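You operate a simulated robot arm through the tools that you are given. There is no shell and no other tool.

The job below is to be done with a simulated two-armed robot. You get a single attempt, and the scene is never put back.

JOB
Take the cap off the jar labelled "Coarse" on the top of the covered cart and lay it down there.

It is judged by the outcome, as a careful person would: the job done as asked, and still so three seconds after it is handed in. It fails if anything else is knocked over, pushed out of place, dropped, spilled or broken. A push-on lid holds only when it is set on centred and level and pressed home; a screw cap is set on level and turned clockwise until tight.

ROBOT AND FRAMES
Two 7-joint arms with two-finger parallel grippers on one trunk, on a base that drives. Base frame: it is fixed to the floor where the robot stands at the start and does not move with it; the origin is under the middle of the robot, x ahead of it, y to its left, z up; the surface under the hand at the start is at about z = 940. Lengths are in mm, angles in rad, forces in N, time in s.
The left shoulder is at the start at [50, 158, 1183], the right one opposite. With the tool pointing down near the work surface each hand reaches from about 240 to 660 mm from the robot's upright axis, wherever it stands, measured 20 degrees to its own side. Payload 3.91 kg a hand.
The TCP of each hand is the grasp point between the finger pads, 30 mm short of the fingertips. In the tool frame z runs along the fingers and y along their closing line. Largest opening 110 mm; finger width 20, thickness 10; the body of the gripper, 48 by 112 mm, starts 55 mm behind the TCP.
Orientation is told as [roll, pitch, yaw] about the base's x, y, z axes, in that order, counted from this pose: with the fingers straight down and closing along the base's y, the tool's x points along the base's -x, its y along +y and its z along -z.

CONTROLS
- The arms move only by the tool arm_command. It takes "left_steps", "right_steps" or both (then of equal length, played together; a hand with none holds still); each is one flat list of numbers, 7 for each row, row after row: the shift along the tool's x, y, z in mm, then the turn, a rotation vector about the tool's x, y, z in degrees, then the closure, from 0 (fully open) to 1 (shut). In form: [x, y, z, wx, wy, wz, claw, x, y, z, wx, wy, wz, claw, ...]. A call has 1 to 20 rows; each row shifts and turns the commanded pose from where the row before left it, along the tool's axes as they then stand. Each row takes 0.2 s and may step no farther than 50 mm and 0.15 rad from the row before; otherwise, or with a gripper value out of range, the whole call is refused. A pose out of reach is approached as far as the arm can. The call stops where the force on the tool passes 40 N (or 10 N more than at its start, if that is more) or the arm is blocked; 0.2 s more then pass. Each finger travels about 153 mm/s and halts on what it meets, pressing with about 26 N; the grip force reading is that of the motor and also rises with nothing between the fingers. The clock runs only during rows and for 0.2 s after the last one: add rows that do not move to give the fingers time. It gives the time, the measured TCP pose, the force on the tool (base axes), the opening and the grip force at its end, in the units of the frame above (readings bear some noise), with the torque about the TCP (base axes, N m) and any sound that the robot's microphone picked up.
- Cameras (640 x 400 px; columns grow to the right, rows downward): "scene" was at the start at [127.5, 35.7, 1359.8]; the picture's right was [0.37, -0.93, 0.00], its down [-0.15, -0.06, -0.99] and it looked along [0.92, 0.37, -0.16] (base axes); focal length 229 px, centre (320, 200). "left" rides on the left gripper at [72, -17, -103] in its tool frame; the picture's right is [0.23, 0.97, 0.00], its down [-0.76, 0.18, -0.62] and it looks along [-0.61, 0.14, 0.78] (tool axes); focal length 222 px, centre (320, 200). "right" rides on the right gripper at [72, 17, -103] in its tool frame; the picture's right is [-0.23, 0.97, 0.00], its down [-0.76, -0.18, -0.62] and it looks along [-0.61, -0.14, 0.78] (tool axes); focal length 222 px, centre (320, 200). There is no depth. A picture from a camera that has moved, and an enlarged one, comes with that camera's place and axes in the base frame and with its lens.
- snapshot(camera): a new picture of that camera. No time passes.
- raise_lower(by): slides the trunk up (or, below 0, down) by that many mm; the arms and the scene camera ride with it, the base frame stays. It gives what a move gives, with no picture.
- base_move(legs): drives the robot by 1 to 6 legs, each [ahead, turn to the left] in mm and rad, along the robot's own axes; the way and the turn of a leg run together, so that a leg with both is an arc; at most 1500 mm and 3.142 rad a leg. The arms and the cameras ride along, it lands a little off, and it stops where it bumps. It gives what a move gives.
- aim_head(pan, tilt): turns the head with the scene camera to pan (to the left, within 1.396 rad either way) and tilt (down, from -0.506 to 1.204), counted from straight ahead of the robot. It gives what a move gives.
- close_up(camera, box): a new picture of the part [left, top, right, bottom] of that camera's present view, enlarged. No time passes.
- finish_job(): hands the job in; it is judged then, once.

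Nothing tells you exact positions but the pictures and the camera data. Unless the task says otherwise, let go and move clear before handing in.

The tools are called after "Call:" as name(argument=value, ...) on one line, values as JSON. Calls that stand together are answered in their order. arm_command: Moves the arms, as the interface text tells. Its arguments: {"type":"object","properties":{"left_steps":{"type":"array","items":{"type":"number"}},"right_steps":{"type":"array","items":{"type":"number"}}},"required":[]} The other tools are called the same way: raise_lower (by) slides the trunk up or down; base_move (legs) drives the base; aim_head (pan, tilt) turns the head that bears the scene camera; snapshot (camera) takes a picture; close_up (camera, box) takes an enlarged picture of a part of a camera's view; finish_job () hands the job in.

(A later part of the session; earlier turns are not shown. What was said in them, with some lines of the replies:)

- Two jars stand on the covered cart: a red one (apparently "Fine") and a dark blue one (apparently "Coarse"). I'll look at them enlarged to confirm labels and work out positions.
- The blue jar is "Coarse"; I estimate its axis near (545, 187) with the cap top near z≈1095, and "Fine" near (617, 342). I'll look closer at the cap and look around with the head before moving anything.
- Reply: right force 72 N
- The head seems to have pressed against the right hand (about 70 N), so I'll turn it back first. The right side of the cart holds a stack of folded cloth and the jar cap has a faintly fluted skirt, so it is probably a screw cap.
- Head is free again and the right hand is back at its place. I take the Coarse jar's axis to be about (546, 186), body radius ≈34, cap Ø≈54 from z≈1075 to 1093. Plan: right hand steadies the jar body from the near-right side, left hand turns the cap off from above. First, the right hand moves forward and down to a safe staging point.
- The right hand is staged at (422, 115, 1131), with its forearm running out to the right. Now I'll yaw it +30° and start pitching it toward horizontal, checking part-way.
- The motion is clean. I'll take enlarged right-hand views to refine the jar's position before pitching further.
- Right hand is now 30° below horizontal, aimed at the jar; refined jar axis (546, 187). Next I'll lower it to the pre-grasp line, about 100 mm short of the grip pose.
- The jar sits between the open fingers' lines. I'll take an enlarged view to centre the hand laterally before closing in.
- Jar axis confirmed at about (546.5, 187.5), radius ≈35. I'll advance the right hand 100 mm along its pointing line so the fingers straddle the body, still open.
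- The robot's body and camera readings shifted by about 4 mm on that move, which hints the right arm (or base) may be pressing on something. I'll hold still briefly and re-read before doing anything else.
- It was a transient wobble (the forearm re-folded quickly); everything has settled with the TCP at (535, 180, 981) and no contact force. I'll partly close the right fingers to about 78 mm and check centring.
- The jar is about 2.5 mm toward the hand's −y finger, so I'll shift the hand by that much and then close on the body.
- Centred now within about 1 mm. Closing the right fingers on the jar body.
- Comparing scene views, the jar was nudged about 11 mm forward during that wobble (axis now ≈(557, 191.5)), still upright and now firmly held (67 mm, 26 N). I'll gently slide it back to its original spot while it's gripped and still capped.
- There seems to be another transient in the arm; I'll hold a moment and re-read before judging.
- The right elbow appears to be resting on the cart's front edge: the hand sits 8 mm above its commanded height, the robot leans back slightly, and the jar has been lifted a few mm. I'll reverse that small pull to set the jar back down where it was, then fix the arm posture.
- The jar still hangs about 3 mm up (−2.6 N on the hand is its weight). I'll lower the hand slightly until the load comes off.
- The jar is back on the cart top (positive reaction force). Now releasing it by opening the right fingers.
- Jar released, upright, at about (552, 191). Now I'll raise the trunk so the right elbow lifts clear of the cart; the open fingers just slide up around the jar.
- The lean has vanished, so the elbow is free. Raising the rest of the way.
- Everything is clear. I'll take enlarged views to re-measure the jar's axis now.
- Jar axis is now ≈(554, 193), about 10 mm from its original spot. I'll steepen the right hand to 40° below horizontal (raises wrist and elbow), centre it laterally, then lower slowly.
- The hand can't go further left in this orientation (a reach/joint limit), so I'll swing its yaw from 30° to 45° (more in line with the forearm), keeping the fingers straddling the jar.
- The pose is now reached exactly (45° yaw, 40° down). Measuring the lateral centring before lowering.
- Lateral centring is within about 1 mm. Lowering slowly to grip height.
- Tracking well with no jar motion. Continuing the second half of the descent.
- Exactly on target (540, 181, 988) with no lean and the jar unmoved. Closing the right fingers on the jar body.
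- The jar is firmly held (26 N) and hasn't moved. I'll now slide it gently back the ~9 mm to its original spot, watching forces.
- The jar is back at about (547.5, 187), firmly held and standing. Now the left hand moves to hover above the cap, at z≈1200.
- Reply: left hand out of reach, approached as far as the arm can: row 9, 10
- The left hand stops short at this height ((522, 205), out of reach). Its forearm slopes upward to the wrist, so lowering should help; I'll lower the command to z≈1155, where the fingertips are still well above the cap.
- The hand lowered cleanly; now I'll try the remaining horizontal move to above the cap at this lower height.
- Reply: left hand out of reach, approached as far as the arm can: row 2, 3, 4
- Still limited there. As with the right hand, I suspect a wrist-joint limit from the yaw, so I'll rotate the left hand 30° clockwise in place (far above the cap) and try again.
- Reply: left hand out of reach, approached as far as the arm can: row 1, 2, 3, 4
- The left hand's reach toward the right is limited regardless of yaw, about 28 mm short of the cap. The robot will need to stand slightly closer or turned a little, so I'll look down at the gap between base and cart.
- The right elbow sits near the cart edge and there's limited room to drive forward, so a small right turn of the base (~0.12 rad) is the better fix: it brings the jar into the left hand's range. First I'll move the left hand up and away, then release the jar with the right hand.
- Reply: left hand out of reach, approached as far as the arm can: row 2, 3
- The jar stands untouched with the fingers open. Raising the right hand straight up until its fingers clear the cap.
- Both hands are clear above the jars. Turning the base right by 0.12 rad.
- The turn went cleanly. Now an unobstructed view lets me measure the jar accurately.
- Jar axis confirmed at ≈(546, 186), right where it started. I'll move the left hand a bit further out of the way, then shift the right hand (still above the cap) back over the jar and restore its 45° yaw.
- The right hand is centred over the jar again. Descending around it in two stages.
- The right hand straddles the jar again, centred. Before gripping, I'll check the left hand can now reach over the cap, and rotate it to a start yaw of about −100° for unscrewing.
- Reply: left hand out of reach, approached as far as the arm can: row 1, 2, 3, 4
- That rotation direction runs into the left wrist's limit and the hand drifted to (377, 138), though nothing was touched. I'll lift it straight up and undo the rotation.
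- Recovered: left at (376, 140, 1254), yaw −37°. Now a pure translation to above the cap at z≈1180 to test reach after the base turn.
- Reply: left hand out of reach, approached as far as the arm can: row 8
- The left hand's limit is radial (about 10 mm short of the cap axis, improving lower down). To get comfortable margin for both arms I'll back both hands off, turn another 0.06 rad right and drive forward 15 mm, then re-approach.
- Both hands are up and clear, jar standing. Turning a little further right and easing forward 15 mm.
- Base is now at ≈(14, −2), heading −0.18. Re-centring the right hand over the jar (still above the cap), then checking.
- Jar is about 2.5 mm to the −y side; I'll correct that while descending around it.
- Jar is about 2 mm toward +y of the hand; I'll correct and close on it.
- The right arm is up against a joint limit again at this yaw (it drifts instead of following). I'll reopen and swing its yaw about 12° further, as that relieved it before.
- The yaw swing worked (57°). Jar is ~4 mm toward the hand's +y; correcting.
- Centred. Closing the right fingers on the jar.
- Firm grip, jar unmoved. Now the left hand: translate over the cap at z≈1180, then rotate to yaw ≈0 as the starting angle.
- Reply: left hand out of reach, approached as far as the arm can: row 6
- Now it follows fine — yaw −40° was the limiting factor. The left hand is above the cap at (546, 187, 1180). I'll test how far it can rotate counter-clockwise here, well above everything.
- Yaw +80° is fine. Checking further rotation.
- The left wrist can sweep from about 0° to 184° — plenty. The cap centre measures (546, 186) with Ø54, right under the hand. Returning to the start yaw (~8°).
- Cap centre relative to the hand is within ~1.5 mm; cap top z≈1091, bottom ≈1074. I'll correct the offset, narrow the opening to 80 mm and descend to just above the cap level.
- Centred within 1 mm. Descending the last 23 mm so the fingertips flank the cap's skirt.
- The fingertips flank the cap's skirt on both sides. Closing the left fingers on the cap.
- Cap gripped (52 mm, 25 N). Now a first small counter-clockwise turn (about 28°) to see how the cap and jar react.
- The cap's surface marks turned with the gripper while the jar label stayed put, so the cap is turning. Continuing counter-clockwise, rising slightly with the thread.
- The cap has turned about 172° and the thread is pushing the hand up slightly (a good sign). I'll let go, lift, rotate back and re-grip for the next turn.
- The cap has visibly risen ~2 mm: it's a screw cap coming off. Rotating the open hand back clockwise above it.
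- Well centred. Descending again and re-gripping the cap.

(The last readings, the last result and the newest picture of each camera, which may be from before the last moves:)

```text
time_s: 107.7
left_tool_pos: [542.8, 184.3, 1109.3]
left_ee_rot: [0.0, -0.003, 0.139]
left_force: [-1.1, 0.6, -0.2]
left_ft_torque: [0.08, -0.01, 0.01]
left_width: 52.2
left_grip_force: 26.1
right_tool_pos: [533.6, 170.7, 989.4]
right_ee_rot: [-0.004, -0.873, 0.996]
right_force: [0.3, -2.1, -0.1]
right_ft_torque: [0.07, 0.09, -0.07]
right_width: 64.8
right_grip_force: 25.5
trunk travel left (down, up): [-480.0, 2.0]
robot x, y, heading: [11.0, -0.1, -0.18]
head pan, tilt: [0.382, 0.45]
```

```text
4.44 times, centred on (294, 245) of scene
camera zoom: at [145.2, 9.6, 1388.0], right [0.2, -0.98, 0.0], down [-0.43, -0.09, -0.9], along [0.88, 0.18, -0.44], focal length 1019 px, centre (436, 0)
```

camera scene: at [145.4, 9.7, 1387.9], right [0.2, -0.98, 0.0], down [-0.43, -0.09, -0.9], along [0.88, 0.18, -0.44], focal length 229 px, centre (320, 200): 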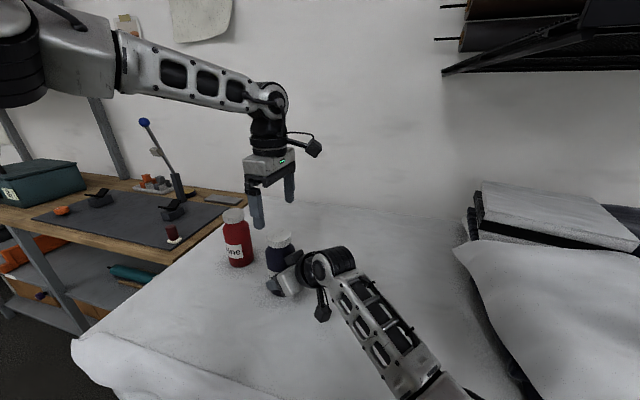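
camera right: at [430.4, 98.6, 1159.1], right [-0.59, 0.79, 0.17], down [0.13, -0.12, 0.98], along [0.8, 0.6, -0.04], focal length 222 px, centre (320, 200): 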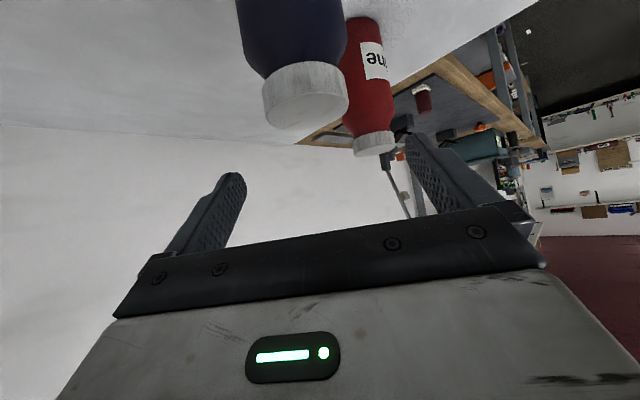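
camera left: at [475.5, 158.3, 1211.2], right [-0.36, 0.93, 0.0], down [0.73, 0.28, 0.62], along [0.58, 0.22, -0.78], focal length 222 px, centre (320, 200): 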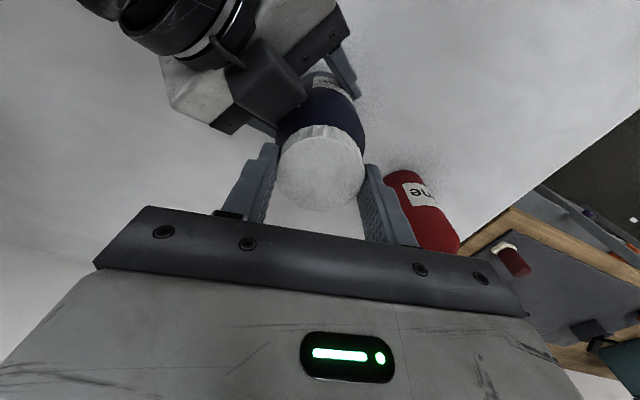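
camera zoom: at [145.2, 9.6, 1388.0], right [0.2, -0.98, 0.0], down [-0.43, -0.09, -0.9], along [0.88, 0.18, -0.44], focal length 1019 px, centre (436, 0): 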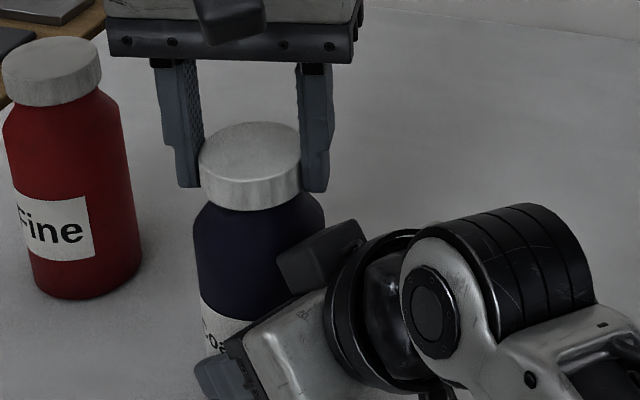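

Re-gripped. Turning counter-clockwise another 160°, rising 0.11 mm per 8° step with the thread.

Call:
arm_command(left_steps=[0, 0, -0.11, 0, 0, -8, 0.65, 0, 0, -0.11, 0, 0, -8, 0.65, 0, 0, -0.11, 0, 0, -8, 0.65, 0, 0, -0.11, 0, 0, -8, 0.65, 0, 0, -0.11, 0, 0, -8, 0.65, 0, 0, -0.11, 0, 0, -8, 0.65, 0, 0, -0.11, 0, 0, -8, 0.65, 0, 0, -0.11, 0, 0, -8, 0.65, 0, 0, -0.11, 0, 0, -8, 0.65, 0, 0, -0.11, 0, 0, -8, 0.65, 0, 0, -0.11, 0, 0, -8, 0.65, 0, 0, -0.11, 0, 0, -8, 0.65, 0, 0, -0.11, 0, 0, -8, 0.65, 0, 0, -0.11, 0, 0, -8, 0.65, 0, 0, -0.11, 0, 0, -8, 0.65, 0, 0, -0.11, 0, 0, -8, 0.65, 0, 0, -0.11, 0, 0, -8, 0.65, 0, 0, -0.11, 0, 0, -8, 0.65, 0, 0, -0.11, 0, 0, -8, 0.65, 0, 0, -0.11, 0, 0, -8, 0.65])

Call:
close_up(camera="scene", box=[230, 200, 358, 290])

Call:
close_up(camera="right", box=[200, 95, 456, 255])

Call:
close_up(camera="left", box=[240, 70, 400, 230])

```text
time_s: 111.9
left_tool_pos: [543.7, 184.6, 1110.7]
left_ee_rot: [0.0, 0.0, 2.935]
left_force: [0.4, -0.7, -1.1]
left_ft_torque: [0.02, -0.01, -0.02]
left_width: 52.1
left_grip_force: 26.2
right_tool_pos: [534.5, 170.6, 987.7]
right_ee_rot: [-0.002, -0.873, 0.995]
right_force: [-1.9, 1.6, 0.4]
right_ft_torque: [0.09, -0.06, 0.05]
right_width: 64.9
right_grip_force: 26.3
trunk travel left (down, up): [-480.0, 2.0]
robot x, y, heading: [14.4, -4.9, -0.184]
head pan, tilt: [0.382, 0.45]
```

```text
4.44 times, centred on (294, 245) of scene
camera zoom: at [145.3, 9.8, 1387.9], right [0.2, -0.98, 0.0], down [-0.43, -0.09, -0.9], along [0.88, 0.18, -0.44], focal length 1019 px, centre (436, 0)
```

zoom: 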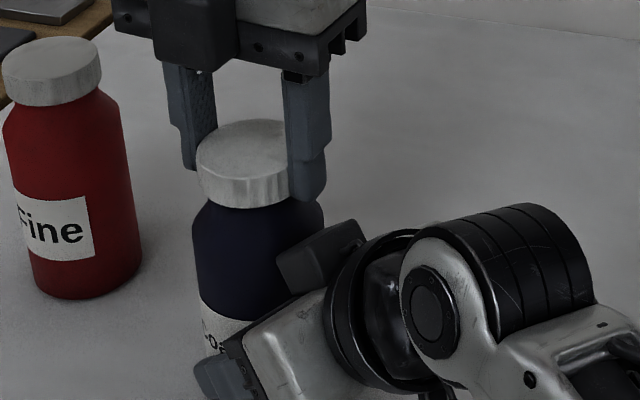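

```text
2.50 times, centred on (328, 175) of right
camera zoom: at [451.7, 76.2, 998.8], right [-0.74, 0.65, 0.17], down [0.15, -0.09, 0.98], along [0.66, 0.75, -0.04], focal length 555 px, centre (300, 262)
```

zoom: 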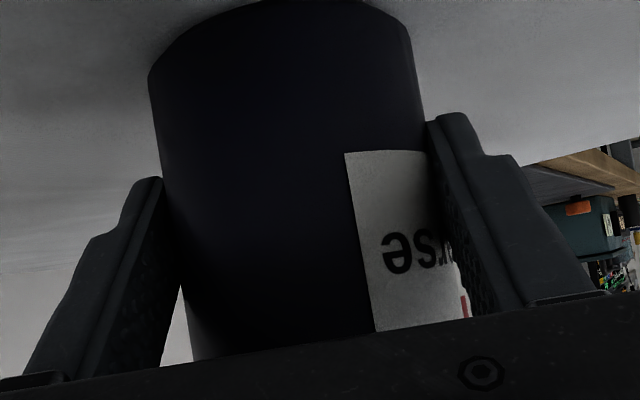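

```text
2.50 times, centred on (320, 150) of left
camera zoom: at [619.0, 186.9, 1214.8], right [0.02, -1.0, 0.0], down [-0.78, -0.02, 0.62], along [-0.62, -0.01, -0.78], focal length 555 px, centre (320, 325)
```

zoom: 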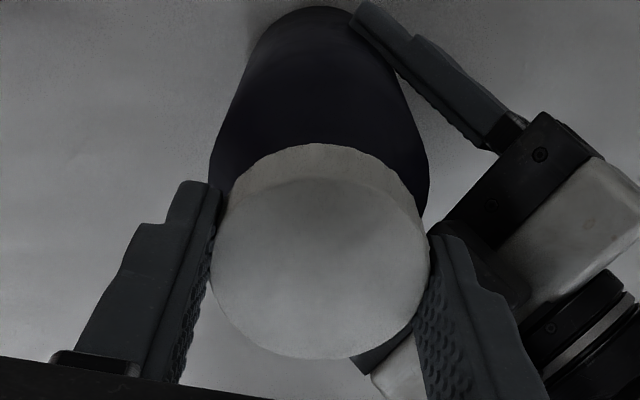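

Forces are almost zero now, so the cap may be free. Testing with a gentle 3 mm lift.

Call:
arm_command(left_steps=[0, 0, -1, 0, 0, 0, 0.65, 0, 0, -1, 0, 0, 0, 0.65, 0, 0, -1, 0, 0, 0, 0.65])

Call:
close_up(camera="scene", box=[230, 200, 358, 290])

```text
time_s: 112.7
left_tool_pos: [544.1, 183.5, 1114.1]
left_ee_rot: [0.0, 0.002, 2.932]
left_force: [0.2, -0.1, 0.9]
left_ft_torque: [0.03, 0.03, -0.01]
left_width: 51.8
left_grip_force: 26.2
right_tool_pos: [533.0, 171.4, 987.9]
right_ee_rot: [-0.002, -0.873, 0.996]
right_force: [-0.8, -0.4, -0.9]
right_ft_torque: [0.1, -0.03, 0.0]
right_width: 64.8
right_grip_force: 26.1
trunk travel left (down, up): [-480.0, 2.0]
robot x, y, heading: [12.6, -4.0, -0.179]
head pan, tilt: [0.382, 0.45]
```

```text
4.44 times, centred on (294, 245) of scene
camera zoom: at [145.3, 9.8, 1387.9], right [0.2, -0.98, 0.0], down [-0.43, -0.09, -0.9], along [0.88, 0.18, -0.44], focal length 1019 px, centre (436, 0)
```

zoom: 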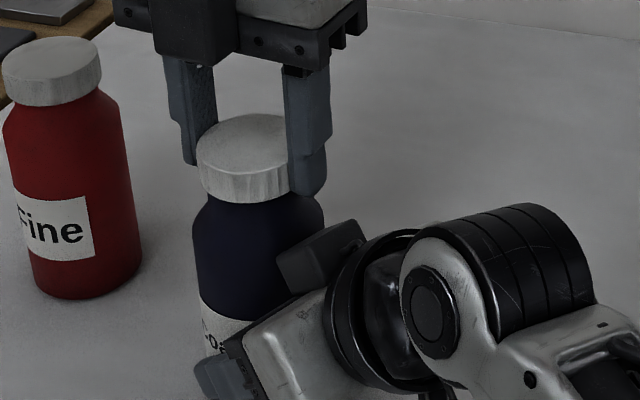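

The cap lifts freely with no load while the jar stays put — it's off. Continuing straight up to clear the neck.

Call:
arm_command(left_steps=[0, 0, -2, 0, 0, 0, 0.65, 0, 0, -3, 0, 0, 0, 0.65, 0, 0, -4, 0, 0, 0, 0.65, 0, 0, -5, 0, 0, 0, 0.65, 0, 0, -6, 0, 0, 0, 0.65, 0, 0, -6, 0, 0, 0, 0.65, 0, 0, -6, 0, 0, 0, 0.65, 0, 0, -6, 0, 0, 0, 0.65, 0, 0, -6, 0, 0, 0, 0.65])

Call:
snapshot(camera="scene")

Call:
close_up(camera="scene", box=[230, 180, 358, 290])

Call:
snapshot(camera="left")

```text
time_s: 114.7
left_tool_pos: [543.2, 184.8, 1158.5]
left_ee_rot: [0.002, 0.001, 2.933]
left_force: [0.6, 0.2, 1.5]
left_ft_torque: [0.0, 0.0, 0.02]
left_width: 52.0
left_grip_force: 26.1
right_tool_pos: [533.9, 170.2, 989.3]
right_ee_rot: [-0.002, -0.872, 0.998]
right_force: [-0.7, 0.0, 0.3]
right_ft_torque: [0.02, -0.02, 0.01]
right_width: 64.8
right_grip_force: 26.1
trunk travel left (down, up): [-480.0, 2.0]
robot x, y, heading: [15.5, -2.4, -0.179]
head pan, tilt: [0.382, 0.45]
```

```text
taken
camera scene: at [145.3, 9.7, 1387.9], right [0.2, -0.98, 0.0], down [-0.43, -0.09, -0.9], along [0.88, 0.18, -0.44], focal length 229 px, centre (320, 200)
```

scene: 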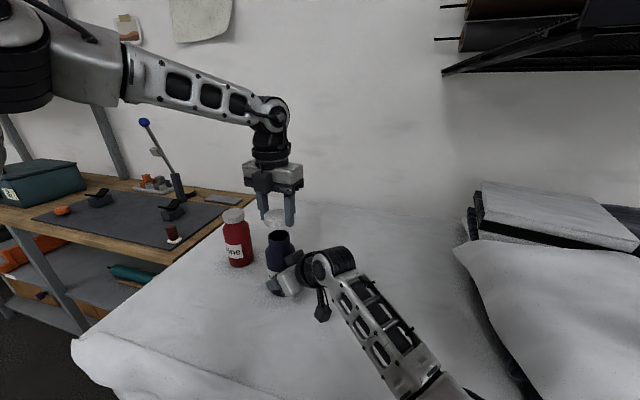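

```text
3.64 times, centred on (294, 235) of scene
camera zoom: at [145.3, 9.7, 1387.9], right [0.2, -0.98, 0.0], down [-0.43, -0.09, -0.9], along [0.88, 0.18, -0.44], focal length 834 px, centre (414, 73)
```

zoom: 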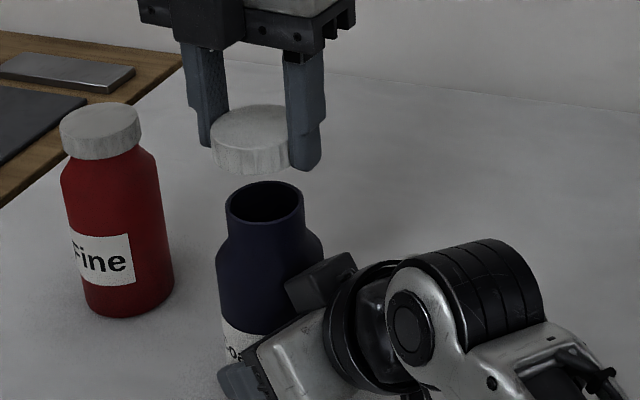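

```text
taken
camera left: at [618.9, 186.6, 1262.1], right [0.02, -1.0, 0.0], down [-0.78, -0.01, 0.62], along [-0.62, -0.01, -0.78], focal length 222 px, centre (320, 200)
```

left: 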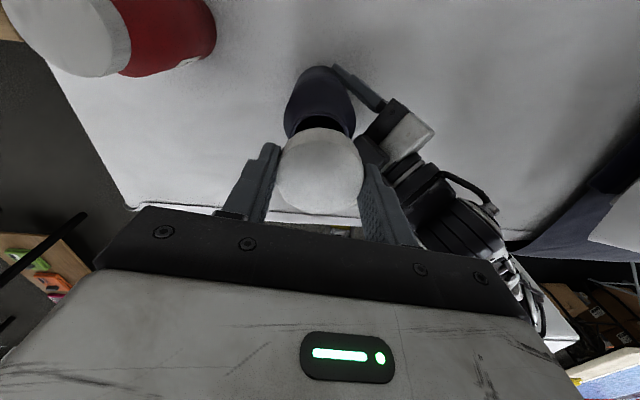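

The cap is off and held by the left hand; the jar stands open and steady. Next I'll carry the cap to a free spot on the cart near (430, 290), well away from both jars.

Call:
arm_command(left_steps=[0, 0, -8, 0, 0, 0, 0.65, -18.9, -11.5, 0, 0, 0, 0, 0.65, -18.9, -11.5, 0, 0, 0, 0, 0.65, -18.9, -11.5, 0, 0, 0, 0, 0.65, -18.9, -11.5, 0, 0, 0, 0, 0.65, -18.9, -11.5, 0, 0, 0, 0, 0.65, -18.9, -11.5, 0, 0, 0, 0, 0.65, -18.9, -11.3, 0, 0, 0, 0, 0.65, 0, 0, 0, 0, 0, 0, 0.65])

Call:
snapshot(camera="scene")

Call:
snapshot(camera="left")

```text
time_s: 116.7
left_tool_pos: [430.4, 290.8, 1165.2]
left_ee_rot: [0.001, 0.002, 2.931]
left_force: [-0.5, 0.4, 0.4]
left_ft_torque: [0.01, -0.02, -0.02]
left_width: 52.0
left_grip_force: 26.2
right_tool_pos: [533.7, 171.6, 988.9]
right_ee_rot: [0.0, -0.872, 0.997]
right_force: [-0.9, -0.9, -0.4]
right_ft_torque: [-0.04, -0.01, -0.01]
right_width: 64.7
right_grip_force: 26.3
trunk travel left (down, up): [-480.0, 2.0]
robot x, y, heading: [15.5, -3.9, -0.178]
head pan, tilt: [0.382, 0.45]
```

```text
taken
camera scene: at [145.3, 9.6, 1387.9], right [0.2, -0.98, 0.0], down [-0.43, -0.09, -0.9], along [0.88, 0.18, -0.44], focal length 229 px, centre (320, 200)
```

scene: 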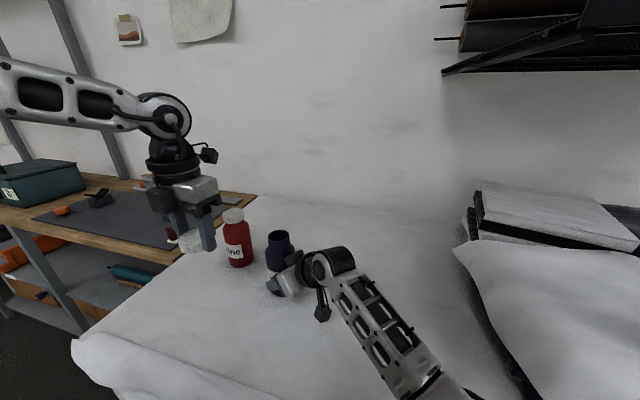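

```text
taken
camera left: at [505.2, 293.7, 1268.7], right [0.02, -1.0, 0.0], down [-0.78, -0.01, 0.62], along [-0.62, -0.01, -0.78], focal length 222 px, centre (320, 200)
```

left: 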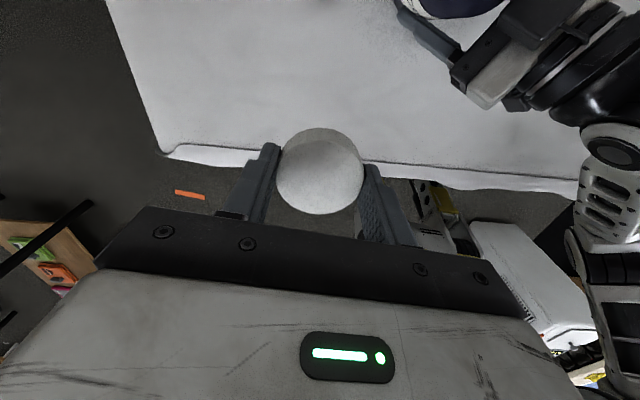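

Carried to (430, 291), nothing in the way. Lowering the cap toward the cart top, stopping ~12 mm above it.

Call:
arm_command(left_steps=[0, 0, 15, 0, 0, 0, 0.65, 0, 0, 15, 0, 0, 0, 0.65, 0, 0, 15, 0, 0, 0, 0.65, 0, 0, 15, 0, 0, 0, 0.65, 0, 0, 15, 0, 0, 0, 0.65, 0, 0, 15, 0, 0, 0, 0.65, 0, 0, 15, 0, 0, 0, 0.65, 0, 0, 15, 0, 0, 0, 0.65, 0, 0, 15, 0, 0, 0, 0.65, 0, 0, 15, 0, 0, 0, 0.65, 0, 0, 15, 0, 0, 0, 0.65, 0, 0, 12, 0, 0, 0, 0.65, 0, 0, 0, 0, 0, 0, 0.65])

Call:
snapshot(camera="scene")

Call:
snapshot(camera="left")

```text
time_s: 119.5
left_tool_pos: [431.7, 291.0, 989.6]
left_ee_rot: [-0.001, 0.003, 2.932]
left_force: [-0.5, 0.1, 0.9]
left_ft_torque: [-0.03, 0.01, 0.01]
left_width: 51.9
left_grip_force: 26.2
right_tool_pos: [534.6, 170.2, 989.8]
right_ee_rot: [-0.002, -0.872, 0.996]
right_force: [-0.5, -0.2, 0.0]
right_ft_torque: [-0.03, -0.04, 0.04]
right_width: 64.5
right_grip_force: 26.4
trunk travel left (down, up): [-480.0, 2.0]
robot x, y, heading: [11.4, -4.3, -0.178]
head pan, tilt: [0.382, 0.45]
```

```text
taken
camera scene: at [145.4, 9.7, 1387.9], right [0.2, -0.98, 0.0], down [-0.43, -0.09, -0.9], along [0.88, 0.18, -0.44], focal length 229 px, centre (320, 200)
```

scene: 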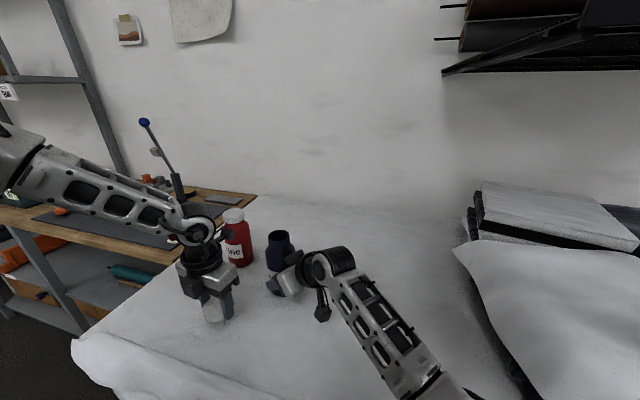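

```text
taken
camera left: at [507.6, 292.8, 1092.6], right [0.02, -1.0, 0.0], down [-0.78, -0.01, 0.62], along [-0.62, -0.01, -0.78], focal length 222 px, centre (320, 200)
```

left: 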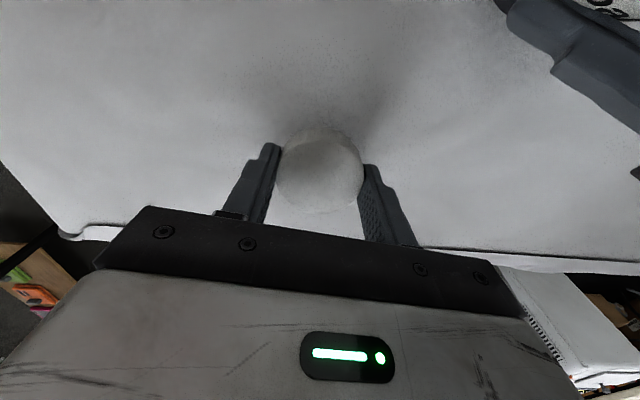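

Call:
arm_command(left_steps=[0, 0, 2, 0, 0, 0, 0.65, 0, 0, 2, 0, 0, 0, 0.65, 0, 0, 2, 0, 0, 0, 0.65, 0, 0, 2, 0, 0, 0, 0.65, 0, 0, 2, 0, 0, 0, 0.65, 0, 0, 0, 0, 0, 0, 0.65])

Call:
close_up(camera="left", box=[240, 90, 400, 250])

Call:
close_up(camera="scene", box=[160, 240, 288, 340])

```text
time_s: 120.9
left_tool_pos: [430.7, 290.8, 979.2]
left_ee_rot: [-0.001, 0.002, 2.932]
left_force: [0.0, 0.0, -0.5]
left_ft_torque: [-0.02, -0.02, -0.01]
left_width: 51.9
left_grip_force: 26.0
right_tool_pos: [534.7, 170.6, 988.0]
right_ee_rot: [-0.001, -0.873, 0.995]
right_force: [0.1, 0.3, 0.7]
right_ft_torque: [-0.01, -0.06, -0.03]
right_width: 64.8
right_grip_force: 26.0
trunk travel left (down, up): [-480.0, 2.0]
robot x, y, heading: [16.3, -2.6, -0.176]
head pan, tilt: [0.382, 0.45]
```

```text
2.50 times, centred on (320, 170) of left
camera zoom: at [506.3, 292.9, 1082.7], right [0.02, -1.0, 0.0], down [-0.78, -0.01, 0.62], along [-0.62, -0.01, -0.78], focal length 555 px, centre (320, 275)
```

zoom: 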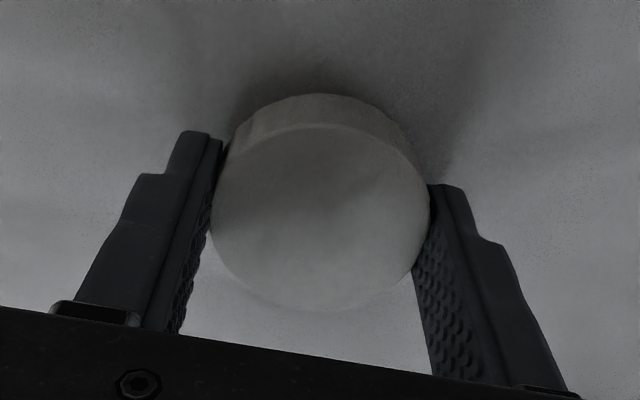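

```text
4.00 times, centred on (224, 290) of scene
camera zoom: at [145.4, 9.6, 1387.9], right [0.2, -0.98, 0.0], down [-0.43, -0.09, -0.9], along [0.88, 0.18, -0.44], focal length 917 px, centre (704, -160)
```

zoom: 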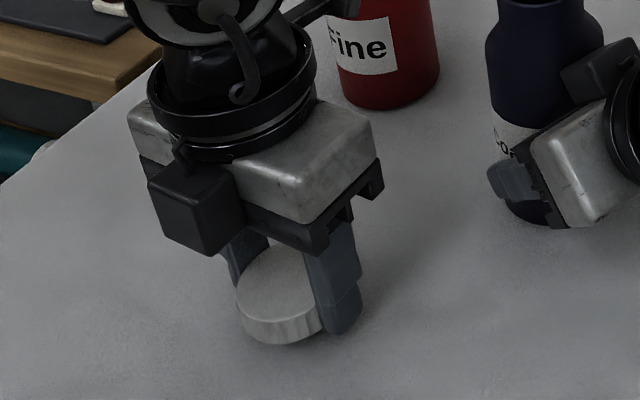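

Call:
arm_command(left_steps=[0, 0, 1, 0, 0, 0, 0.65, 0, 0, 1, 0, 0, 0, 0.65, 0, 0, 1, 0, 0, 0, 0.65, 0, 0, 1, 0, 0, 0, 0.65, 0, 0, 0, 0, 0, 0, 0.65])

```text
time_s: 122.1
left_tool_pos: [432.0, 290.5, 975.2]
left_ee_rot: [0.002, 0.001, 2.93]
left_force: [0.4, 0.3, -1.0]
left_ft_torque: [-0.01, -0.03, -0.01]
left_width: 52.0
left_grip_force: 25.4
right_tool_pos: [533.9, 171.1, 988.6]
right_ee_rot: [-0.001, -0.874, 0.996]
right_force: [0.8, -0.6, 0.2]
right_ft_torque: [-0.01, -0.09, -0.06]
right_width: 64.4
right_grip_force: 26.0
trunk travel left (down, up): [-480.0, 2.0]
robot x, y, heading: [17.5, -4.8, -0.179]
head pan, tilt: [0.382, 0.45]
```

Call:
arm_command(left_steps=[0, 0, 0.7, 0, 0, 0, 0.65, 0, 0, 0.7, 0, 0, 0, 0.65, 0, 0, 0.7, 0, 0, 0, 0.65, 0, 0, 0, 0, 0, 0, 0.65])

Call:
close_up(camera="left", box=[240, 90, 400, 250])

```text
time_s: 123.1
left_tool_pos: [431.2, 291.0, 972.4]
left_ee_rot: [0.0, 0.002, 2.934]
left_force: [0.6, 0.2, -1.1]
left_ft_torque: [-0.01, 0.02, -0.01]
left_width: 51.8
left_grip_force: 26.0
right_tool_pos: [533.8, 171.2, 987.2]
right_ee_rot: [-0.002, -0.873, 0.998]
right_force: [1.1, -1.0, 0.5]
right_ft_torque: [-0.03, -0.1, -0.08]
right_width: 64.3
right_grip_force: 26.1
trunk travel left (down, up): [-480.0, 2.0]
robot x, y, heading: [14.9, -4.0, -0.175]
head pan, tilt: [0.382, 0.45]
```

```text
2.50 times, centred on (320, 170) of left
camera zoom: at [506.6, 292.6, 1076.7], right [0.02, -1.0, 0.0], down [-0.78, -0.01, 0.62], along [-0.62, -0.01, -0.78], focal length 555 px, centre (320, 275)
```

zoom: 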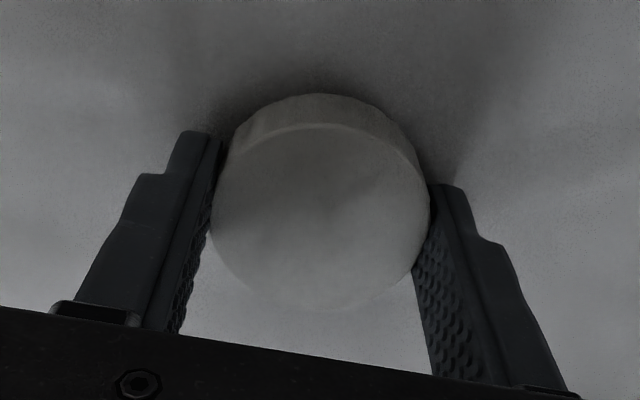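

Call:
arm_command(left_steps=[0, 0, 0.7, 0, 0, 0, 0.65, 0, 0, 0.7, 0, 0, 0, 0.65, 0, 0, 0, 0, 0, 0, 0.65])

```text
time_s: 123.9
left_tool_pos: [432.2, 290.9, 971.6]
left_ee_rot: [0.0, 0.003, 2.931]
left_force: [-0.2, -0.7, 0.8]
left_ft_torque: [-0.01, 0.02, -0.03]
left_width: 52.1
left_grip_force: 26.2
right_tool_pos: [533.4, 169.4, 987.8]
right_ee_rot: [-0.001, -0.873, 0.996]
right_force: [0.4, -1.8, 0.6]
right_ft_torque: [-0.01, -0.07, -0.05]
right_width: 64.3
right_grip_force: 25.7
trunk travel left (down, up): [-480.0, 2.0]
robot x, y, heading: [16.0, -3.2, -0.185]
head pan, tilt: [0.382, 0.45]
```

Call:
arm_command(left_steps=[0, 0, 0.6, 0, 0, 0, 0.65, 0, 0, 0.6, 0, 0, 0, 0.65, 0, 0, 0, 0, 0, 0, 0.65])

Call:
close_up(camera="scene", box=[180, 270, 260, 340])

```text
time_s: 124.7
left_tool_pos: [431.3, 290.9, 969.3]
left_ee_rot: [0.0, 0.003, 2.932]
left_force: [-0.4, -0.3, -0.9]
left_ft_torque: [0.04, -0.02, -0.02]
left_width: 51.9
left_grip_force: 25.9
right_tool_pos: [533.6, 171.1, 988.0]
right_ee_rot: [-0.002, -0.873, 0.996]
right_force: [-0.4, -0.9, 0.8]
right_ft_torque: [-0.01, -0.1, -0.04]
right_width: 64.4
right_grip_force: 25.7
trunk travel left (down, up): [-480.0, 2.0]
robot x, y, heading: [16.5, -5.1, -0.18]
head pan, tilt: [0.382, 0.45]
```

```text
5.71 times, centred on (220, 305) of scene
camera zoom: at [145.4, 9.6, 1387.9], right [0.2, -0.98, 0.0], down [-0.43, -0.09, -0.9], along [0.88, 0.18, -0.44], focal length 1310 px, centre (891, -400)
```

zoom: 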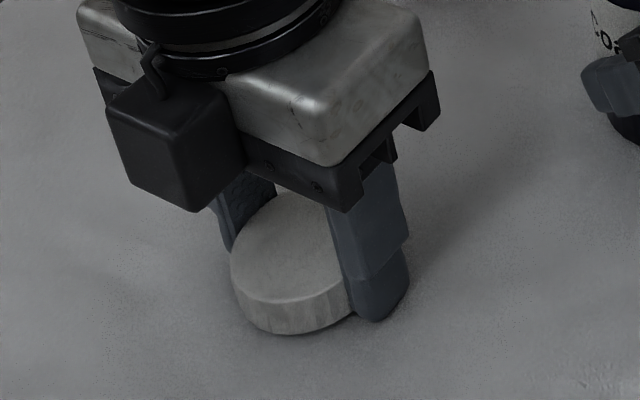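

The cap is nearly touching. Continuing in half-millimetre steps until I feel contact.

Call:
arm_command(left_steps=[0, 0, 0.5, 0, 0, 0, 0.65, 0, 0, 0.5, 0, 0, 0, 0.65, 0, 0, 0, 0, 0, 0, 0.65])

Call:
arm_command(left_steps=[0, 0, 0.5, 0, 0, 0, 0.65, 0, 0, 0.5, 0, 0, 0, 0.65, 0, 0, 0, 0, 0, 0, 0.65])

```text
time_s: 125.5
left_tool_pos: [431.7, 289.7, 970.9]
left_ee_rot: [0.0, 0.003, 2.931]
left_force: [-1.7, 1.0, 11.3]
left_ft_torque: [-0.26, 0.25, 0.05]
left_width: 52.1
left_grip_force: 25.6
right_tool_pos: [534.3, 171.0, 989.1]
right_ee_rot: [-0.002, -0.873, 0.997]
right_force: [0.6, -0.4, 0.8]
right_ft_torque: [-0.05, 0.02, -0.02]
right_width: 64.1
right_grip_force: 25.8
trunk travel left (down, up): [-480.0, 2.0]
robot x, y, heading: [15.8, -3.6, -0.179]
head pan, tilt: [0.382, 0.45]
```

```text
time_s: 126.3
left_tool_pos: [432.8, 290.0, 969.6]
left_ee_rot: [-0.001, 0.007, 2.931]
left_force: [0.0, 4.5, 25.4]
left_ft_torque: [-0.61, 0.33, 0.0]
left_width: 52.1
left_grip_force: 26.4
right_tool_pos: [533.2, 168.7, 989.3]
right_ee_rot: [-0.001, -0.874, 0.996]
right_force: [-0.2, 0.0, 0.6]
right_ft_torque: [0.0, 0.0, -0.02]
right_width: 64.2
right_grip_force: 26.2
trunk travel left (down, up): [-480.0, 2.0]
robot x, y, heading: [9.5, -0.5, -0.18]
head pan, tilt: [0.382, 0.45]
```

Contact with the cart top is clear (25 N). I'll ease up 1 mm and open the fingers gently.

Call:
arm_command(left_steps=[0, 0, -0.9, 0, 0, 0, 0.65, 0, 0, 0, 0, 0, 0, 0.65])

Call:
arm_command(left_steps=[0, 0, 0, 0, 0, 0, 0.5, 0, 0, 0, 0, 0, 0, 0.45, 0, 0, 0, 0, 0, 0, 0.4, 0, 0, 0, 0, 0, 0, 0.3, 0, 0, 0, 0, 0, 0, 0.3])

Call:
close_up(camera="left", box=[240, 90, 400, 250])

Call:
close_up(camera="scene", box=[180, 270, 260, 340])

```text
time_s: 126.9
left_tool_pos: [431.5, 289.8, 969.6]
left_ee_rot: [0.0, 0.005, 2.93]
left_force: [4.9, 1.6, 18.1]
left_ft_torque: [-0.33, 0.09, 0.04]
left_width: 52.2
left_grip_force: 25.8
right_tool_pos: [534.4, 169.3, 989.1]
right_ee_rot: [-0.002, -0.874, 0.997]
right_force: [0.5, -0.6, -0.5]
right_ft_torque: [0.01, 0.02, 0.01]
right_width: 64.3
right_grip_force: 25.6
trunk travel left (down, up): [-480.0, 2.0]
robot x, y, heading: [11.3, -0.1, -0.187]
head pan, tilt: [0.382, 0.45]
```

```text
time_s: 127.8
left_tool_pos: [432.7, 295.9, 971.2]
left_ee_rot: [-0.013, 0.006, 2.933]
left_force: [0.1, 6.2, 9.6]
left_ft_torque: [-0.14, 0.15, -0.15]
left_width: 73.8
left_grip_force: 0.0
right_tool_pos: [533.7, 172.6, 988.4]
right_ee_rot: [-0.002, -0.874, 1.0]
right_force: [0.3, 1.2, -0.3]
right_ft_torque: [0.08, -0.01, 0.0]
right_width: 64.5
right_grip_force: 25.9
trunk travel left (down, up): [-480.0, 2.0]
robot x, y, heading: [15.6, -2.9, -0.177]
head pan, tilt: [0.382, 0.45]
stopped in row 4 (left hand): the force on the tool passed its limit at 45 N (the readings are from after the stop); the commanded pose is now the measured one
```

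```text
2.50 times, centred on (320, 170) of left
camera zoom: at [508.1, 296.4, 1074.7], right [0.02, -1.0, -0.01], down [-0.79, -0.02, 0.62], along [-0.62, 0.0, -0.79], focal length 555 px, centre (320, 275)
```

zoom: 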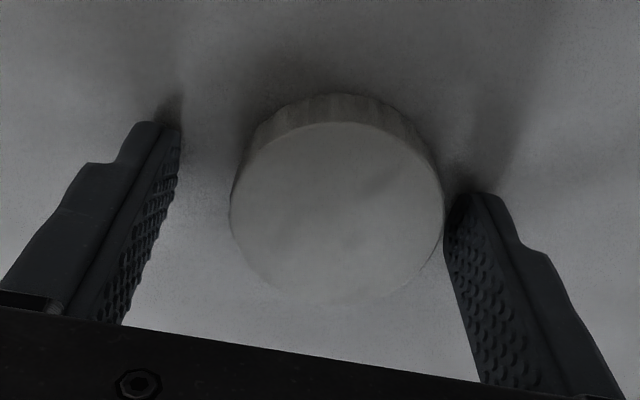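

```text
5.71 times, centred on (220, 305) of scene
camera zoom: at [144.8, 10.3, 1387.7], right [0.2, -0.98, 0.0], down [-0.43, -0.09, -0.9], along [0.88, 0.18, -0.43], focal length 1310 px, centre (891, -400)
```

zoom: 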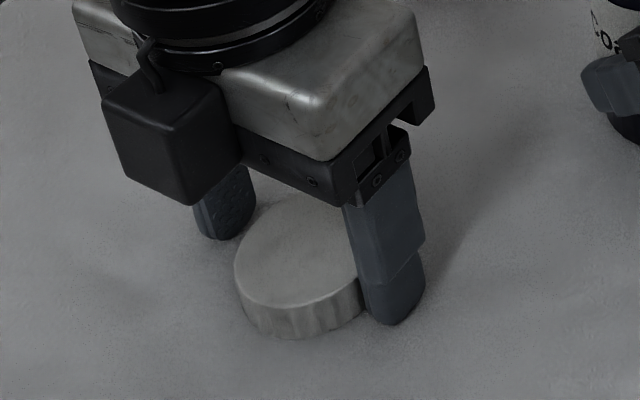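

The fingertips were scraping the cloth as they opened; the cap itself sits flat on the cart. I'll lift the hand 2 mm, open a little more, then rise clear.

Call:
arm_command(left_steps=[0, 0, -1, 0, 0, 0, 0.33, 0, 0, -1, 0, 0, 0, 0.33, 0, 0, 0, 0, 0, 0, 0.33])

Call:
close_up(camera="left", box=[240, 90, 400, 250])

```text
time_s: 128.6
left_tool_pos: [432.5, 294.8, 971.0]
left_ee_rot: [-0.01, 0.005, 2.933]
left_force: [-0.5, -1.1, 0.5]
left_ft_torque: [-0.03, 0.01, -0.01]
left_width: 73.8
left_grip_force: 0.1
right_tool_pos: [534.3, 172.1, 988.5]
right_ee_rot: [-0.001, -0.873, 0.997]
right_force: [-1.1, 0.8, 0.3]
right_ft_torque: [0.09, -0.08, 0.06]
right_width: 64.3
right_grip_force: 25.8
trunk travel left (down, up): [-480.0, 2.0]
robot x, y, heading: [14.9, -4.2, -0.179]
head pan, tilt: [0.382, 0.45]
```

```text
2.50 times, centred on (320, 170) of left
camera zoom: at [508.0, 295.8, 1075.5], right [0.02, -1.0, -0.01], down [-0.78, -0.02, 0.62], along [-0.62, -0.01, -0.79], focal length 555 px, centre (320, 275)
```

zoom: 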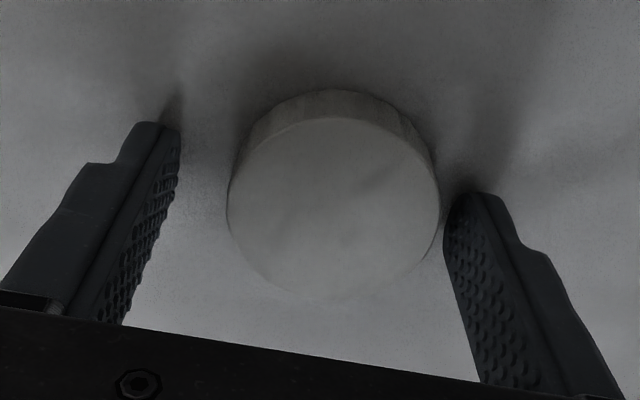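

No load on the hand now. Centring over the cap a little and rising straight up.

Call:
arm_command(left_steps=[0, 1.5, -0.7, 0, 0, 0, 0.33, 0, 1.5, -0.7, 0, 0, 0, 0.3, 0, 0, -2, 0, 0, 0, 0.25, 0, 0, -3, 0, 0, 0, 0.25, 0, 0, -5, 0, 0, 0, 0.25, 0, 0, -8, 0, 0, 0, 0.25, 0, 0, -10, 0, 0, 0, 0.25, 0, 0, -15, 0, 0, 0, 0.25, 0, 0, -15, 0, 0, 0, 0.25, 0, 0, 0, 0, 0, 0, 0.25])

Call:
snapshot(camera="left")

Call:
close_up(camera="scene", box=[160, 230, 320, 340])

```text
time_s: 130.8
left_tool_pos: [431.5, 290.9, 1031.0]
left_ee_rot: [-0.009, 0.001, 2.933]
left_force: [0.1, 1.2, 0.2]
left_ft_torque: [-0.02, 0.03, -0.05]
left_width: 82.3
left_grip_force: 0.1
right_tool_pos: [533.4, 170.9, 988.6]
right_ee_rot: [-0.001, -0.873, 0.997]
right_force: [-0.6, 0.0, 1.4]
right_ft_torque: [0.04, -0.09, 0.02]
right_width: 64.0
right_grip_force: 26.4
trunk travel left (down, up): [-480.0, 2.0]
robot x, y, heading: [12.6, -4.9, -0.176]
head pan, tilt: [0.382, 0.45]
```

```text
taken
camera left: at [506.7, 292.1, 1135.1], right [0.02, -1.0, -0.01], down [-0.78, -0.02, 0.62], along [-0.62, -0.01, -0.79], focal length 222 px, centre (320, 200)
```

left: 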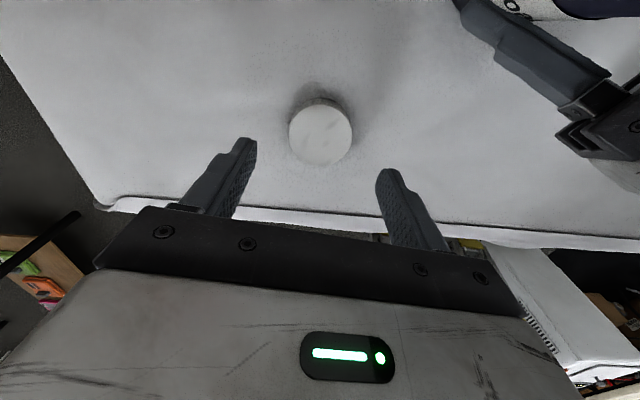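

```text
3.64 times, centred on (240, 285) of scene
camera zoom: at [145.2, 10.0, 1388.0], right [0.2, -0.98, 0.0], down [-0.43, -0.09, -0.9], along [0.88, 0.18, -0.44], focal length 834 px, centre (611, -109)
```

zoom: 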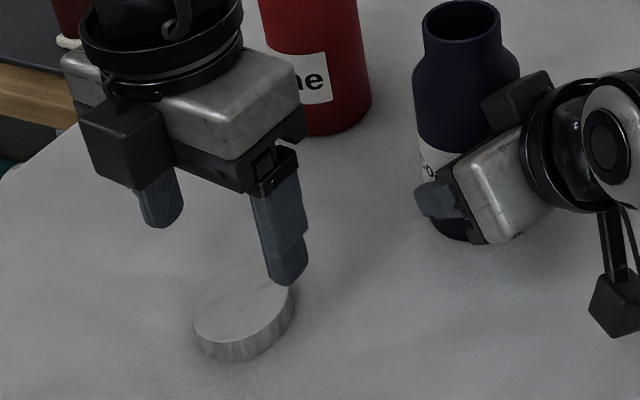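

The cap lies flat on the cart, well clear of both jars. Raising the left hand away, then releasing the jar with the right hand.

Call:
arm_command(left_steps=[0, 0, -20, 0, 0, 0, 0.25, 0, 0, -20, 0, 0, 0, 0.25, 0, 0, -20, 0, 0, 0, 0.25, 0, 0, -20, 0, 0, 0, 0.25, 0, 0, -20, 0, 0, 0, 0.25, 0, 0, -20, 0, 0, 0, 0.25, 0, 0, -20, 0, 0, 0, 0.25, 0, 0, -20, 0, 0, 0, 0.25, 0, 0, -20, 0, 0, 0, 0.25])

Call:
arm_command(right_steps=[0, 0, 0, 0, 0, 0, 0.38, 0, 0, 0, 0, 0, 0, 0.3, 0, 0, 0, 0, 0, 0, 0.15, 0, 0, 0, 0, 0, 0, 0, 0, 0, 0, 0, 0, 0, 0])

Call:
snapshot(camera="scene")

Call:
close_up(camera="right", box=[200, 95, 456, 255])

```text
time_s: 132.8
left_tool_pos: [430.5, 288.2, 1212.9]
left_ee_rot: [-0.01, 0.003, 2.932]
left_force: [0.9, -0.5, 0.0]
left_ft_torque: [-0.01, 0.02, 0.04]
left_width: 82.3
left_grip_force: 0.0
right_tool_pos: [535.8, 171.2, 989.1]
right_ee_rot: [-0.001, -0.873, 0.996]
right_force: [0.9, -0.3, 1.3]
right_ft_torque: [0.0, -0.1, -0.04]
right_width: 64.3
right_grip_force: 26.3
trunk travel left (down, up): [-480.0, 2.0]
robot x, y, heading: [14.8, -1.7, -0.176]
head pan, tilt: [0.382, 0.45]
```

```text
time_s: 134.0
left_tool_pos: [430.8, 288.4, 1212.5]
left_ee_rot: [-0.011, 0.003, 2.933]
left_force: [0.6, -0.2, -0.3]
left_ft_torque: [-0.02, -0.03, -0.03]
left_width: 82.3
left_grip_force: 0.1
right_tool_pos: [533.1, 171.0, 988.7]
right_ee_rot: [-0.002, -0.872, 0.997]
right_force: [-0.2, 0.5, 0.3]
right_ft_torque: [0.0, -0.02, -0.05]
right_width: 109.9
right_grip_force: 0.0
trunk travel left (down, up): [-480.0, 2.0]
robot x, y, heading: [13.4, -2.4, -0.176]
head pan, tilt: [0.382, 0.45]
```

```text
taken
camera scene: at [145.4, 10.0, 1387.9], right [0.2, -0.98, 0.0], down [-0.43, -0.09, -0.9], along [0.88, 0.18, -0.44], focal length 229 px, centre (320, 200)
```

scene: 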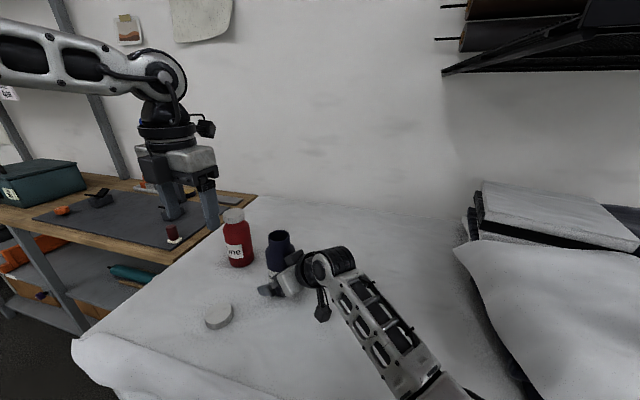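

```text
2.50 times, centred on (328, 175) of right
camera zoom: at [451.8, 76.6, 998.7], right [-0.74, 0.65, 0.17], down [0.15, -0.09, 0.98], along [0.66, 0.75, -0.04], focal length 555 px, centre (300, 262)
```

zoom: 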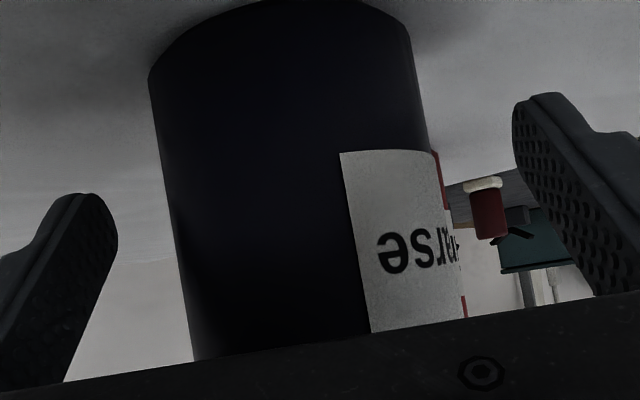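

Jar released and standing. Raising the right hand straight up around it until it's clear.

Call:
arm_command(right_steps=[-7.66, 0, -6.43, 0, 0, 0, 0, -11.5, 0, -9.64, 0, 0, 0, 0, -11.5, 0, -9.64, 0, 0, 0, 0, -11.5, 0, -9.64, 0, 0, 0, 0, -11.5, 0, -9.64, 0, 0, 0, 0, -11.5, 0, -9.64, 0, 0, 0, 0, -11.5, 0, -9.64, 0, 0, 0, 0, -11.5, 0, -9.64, 0, 0, 0, 0, -11.5, 0, -9.64, 0, 0, 0, 0, -11.5, 0, -9.64, 0, 0, 0, 0, -11.5, 0, -9.64, 0, 0, 0, 0, -11.5, 0, -9.64, 0, 0, 0, 0, 0, 0, 0, 0, 0, 0, 0])

Call:
snapshot(camera="scene")

Call:
close_up(camera="scene", box=[180, 200, 340, 340])

```text
time_s: 136.8
left_tool_pos: [431.4, 288.2, 1213.3]
left_ee_rot: [-0.012, 0.003, 2.932]
left_force: [-0.2, -0.9, 0.7]
left_ft_torque: [-0.04, 0.02, -0.02]
left_width: 82.4
left_grip_force: 0.2
right_tool_pos: [534.8, 171.9, 1163.8]
right_ee_rot: [0.0, -0.873, 0.997]
right_force: [0.2, -0.7, 0.3]
right_ft_torque: [0.02, -0.01, 0.01]
right_width: 110.2
right_grip_force: 0.1
trunk travel left (down, up): [-480.0, 2.0]
robot x, y, heading: [10.7, -1.9, -0.181]
head pan, tilt: [0.382, 0.45]
```

```text
taken
camera scene: at [145.5, 10.0, 1387.9], right [0.2, -0.98, 0.0], down [-0.43, -0.09, -0.9], along [0.88, 0.18, -0.44], focal length 229 px, centre (320, 200)
```

scene: 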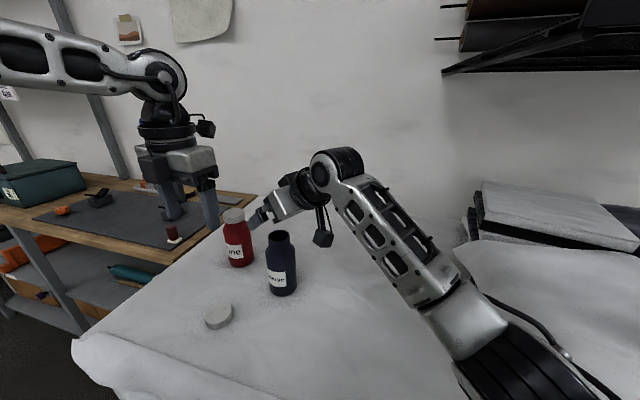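

```text
2.86 times, centred on (260, 270) of scene
camera zoom: at [145.5, 10.0, 1387.9], right [0.2, -0.98, 0.0], down [-0.43, -0.09, -0.9], along [0.88, 0.18, -0.44], focal length 655 px, centre (491, 0)
```

zoom: 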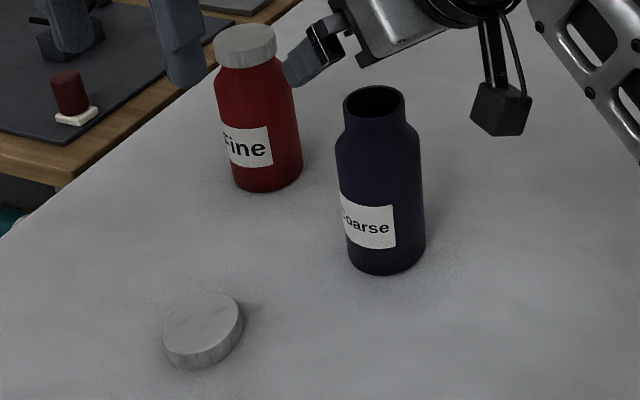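

Everything is as wanted: Coarse jar open and upright in place, its cap lying on the cart, Fine untouched. I'll back the right hand off a little more, then hand in.

Call:
arm_command(right_steps=[9.64, 0, -11.5, 0, 0, 0, 0, 9.64, 0, -11.5, 0, 0, 0, 0, 9.64, 0, -11.5, 0, 0, 0, 0, 9.64, 0, -11.5, 0, 0, 0, 0, 0, 0, 0, 0, 0, 0, 0])

Call:
snapshot(camera="scene")

Call:
close_up(camera="scene", box=[180, 200, 340, 340])

```text
time_s: 138.0
left_tool_pos: [431.4, 288.6, 1212.3]
left_ee_rot: [-0.011, 0.005, 2.932]
left_force: [-0.7, -0.2, 0.6]
left_ft_torque: [0.0, 0.02, 0.03]
left_width: 82.6
left_grip_force: 0.2
right_tool_pos: [503.5, 122.8, 1164.0]
right_ee_rot: [0.0, -0.872, 0.999]
right_force: [-0.6, -0.2, -0.1]
right_ft_torque: [0.03, 0.01, -0.01]
right_width: 110.0
right_grip_force: 0.0
trunk travel left (down, up): [-480.0, 2.0]
robot x, y, heading: [16.8, -4.2, -0.177]
head pan, tilt: [0.382, 0.45]
```

```text
taken
camera scene: at [145.5, 10.2, 1387.9], right [0.2, -0.98, 0.0], down [-0.43, -0.09, -0.9], along [0.88, 0.18, -0.44], focal length 229 px, centre (320, 200)
```

scene: 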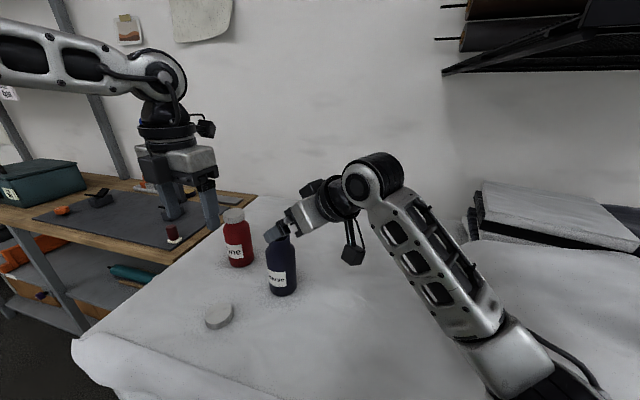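

```text
2.86 times, centred on (260, 270) of scene
camera zoom: at [145.5, 10.2, 1387.9], right [0.2, -0.98, 0.0], down [-0.43, -0.09, -0.9], along [0.88, 0.18, -0.44], focal length 655 px, centre (491, 0)
```

zoom: 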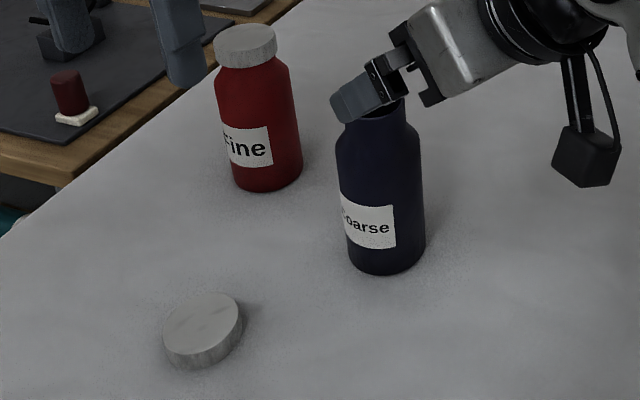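

Both hands are open and clear of everything; the Coarse jar stands open in its place, the cap lies flat on the cart top, and the Fine jar is untouched. Handing in the job.

Call:
finish_job()

```text
The job is handed in.
```

The cap is off the "Coarse" jar and lies flat on the cart top, about 155 mm from the jar. I've handed the job in. I saw no judging result, only that it was handed in.

- **Coarse jar:** it stands open and upright. On the first approach the right arm nudged it about 11 mm and later lifted it a few mm. I slid it back, and it ended within about 2–3 mm of where it started, by my measurements.
- **Cap:** it was a screw cap. It came free after about a full turn counter-clockwise, then lifted off with no load. While the left hand was letting go, its fingertips scraped the cloth and the hand stopped at its force limit. The cap stayed flat.
- **Everything else:** the "Fine" jar did not move. The right elbow rested on the cart's front edge for a while, with no visible effect on the cart. Very early, turning the head pressed it briefly against the right hand.

I also turned the base about 0.18 rad to the right and drove it 15 mm forward, so the left hand could reach the cap. Both hands are open and clear.
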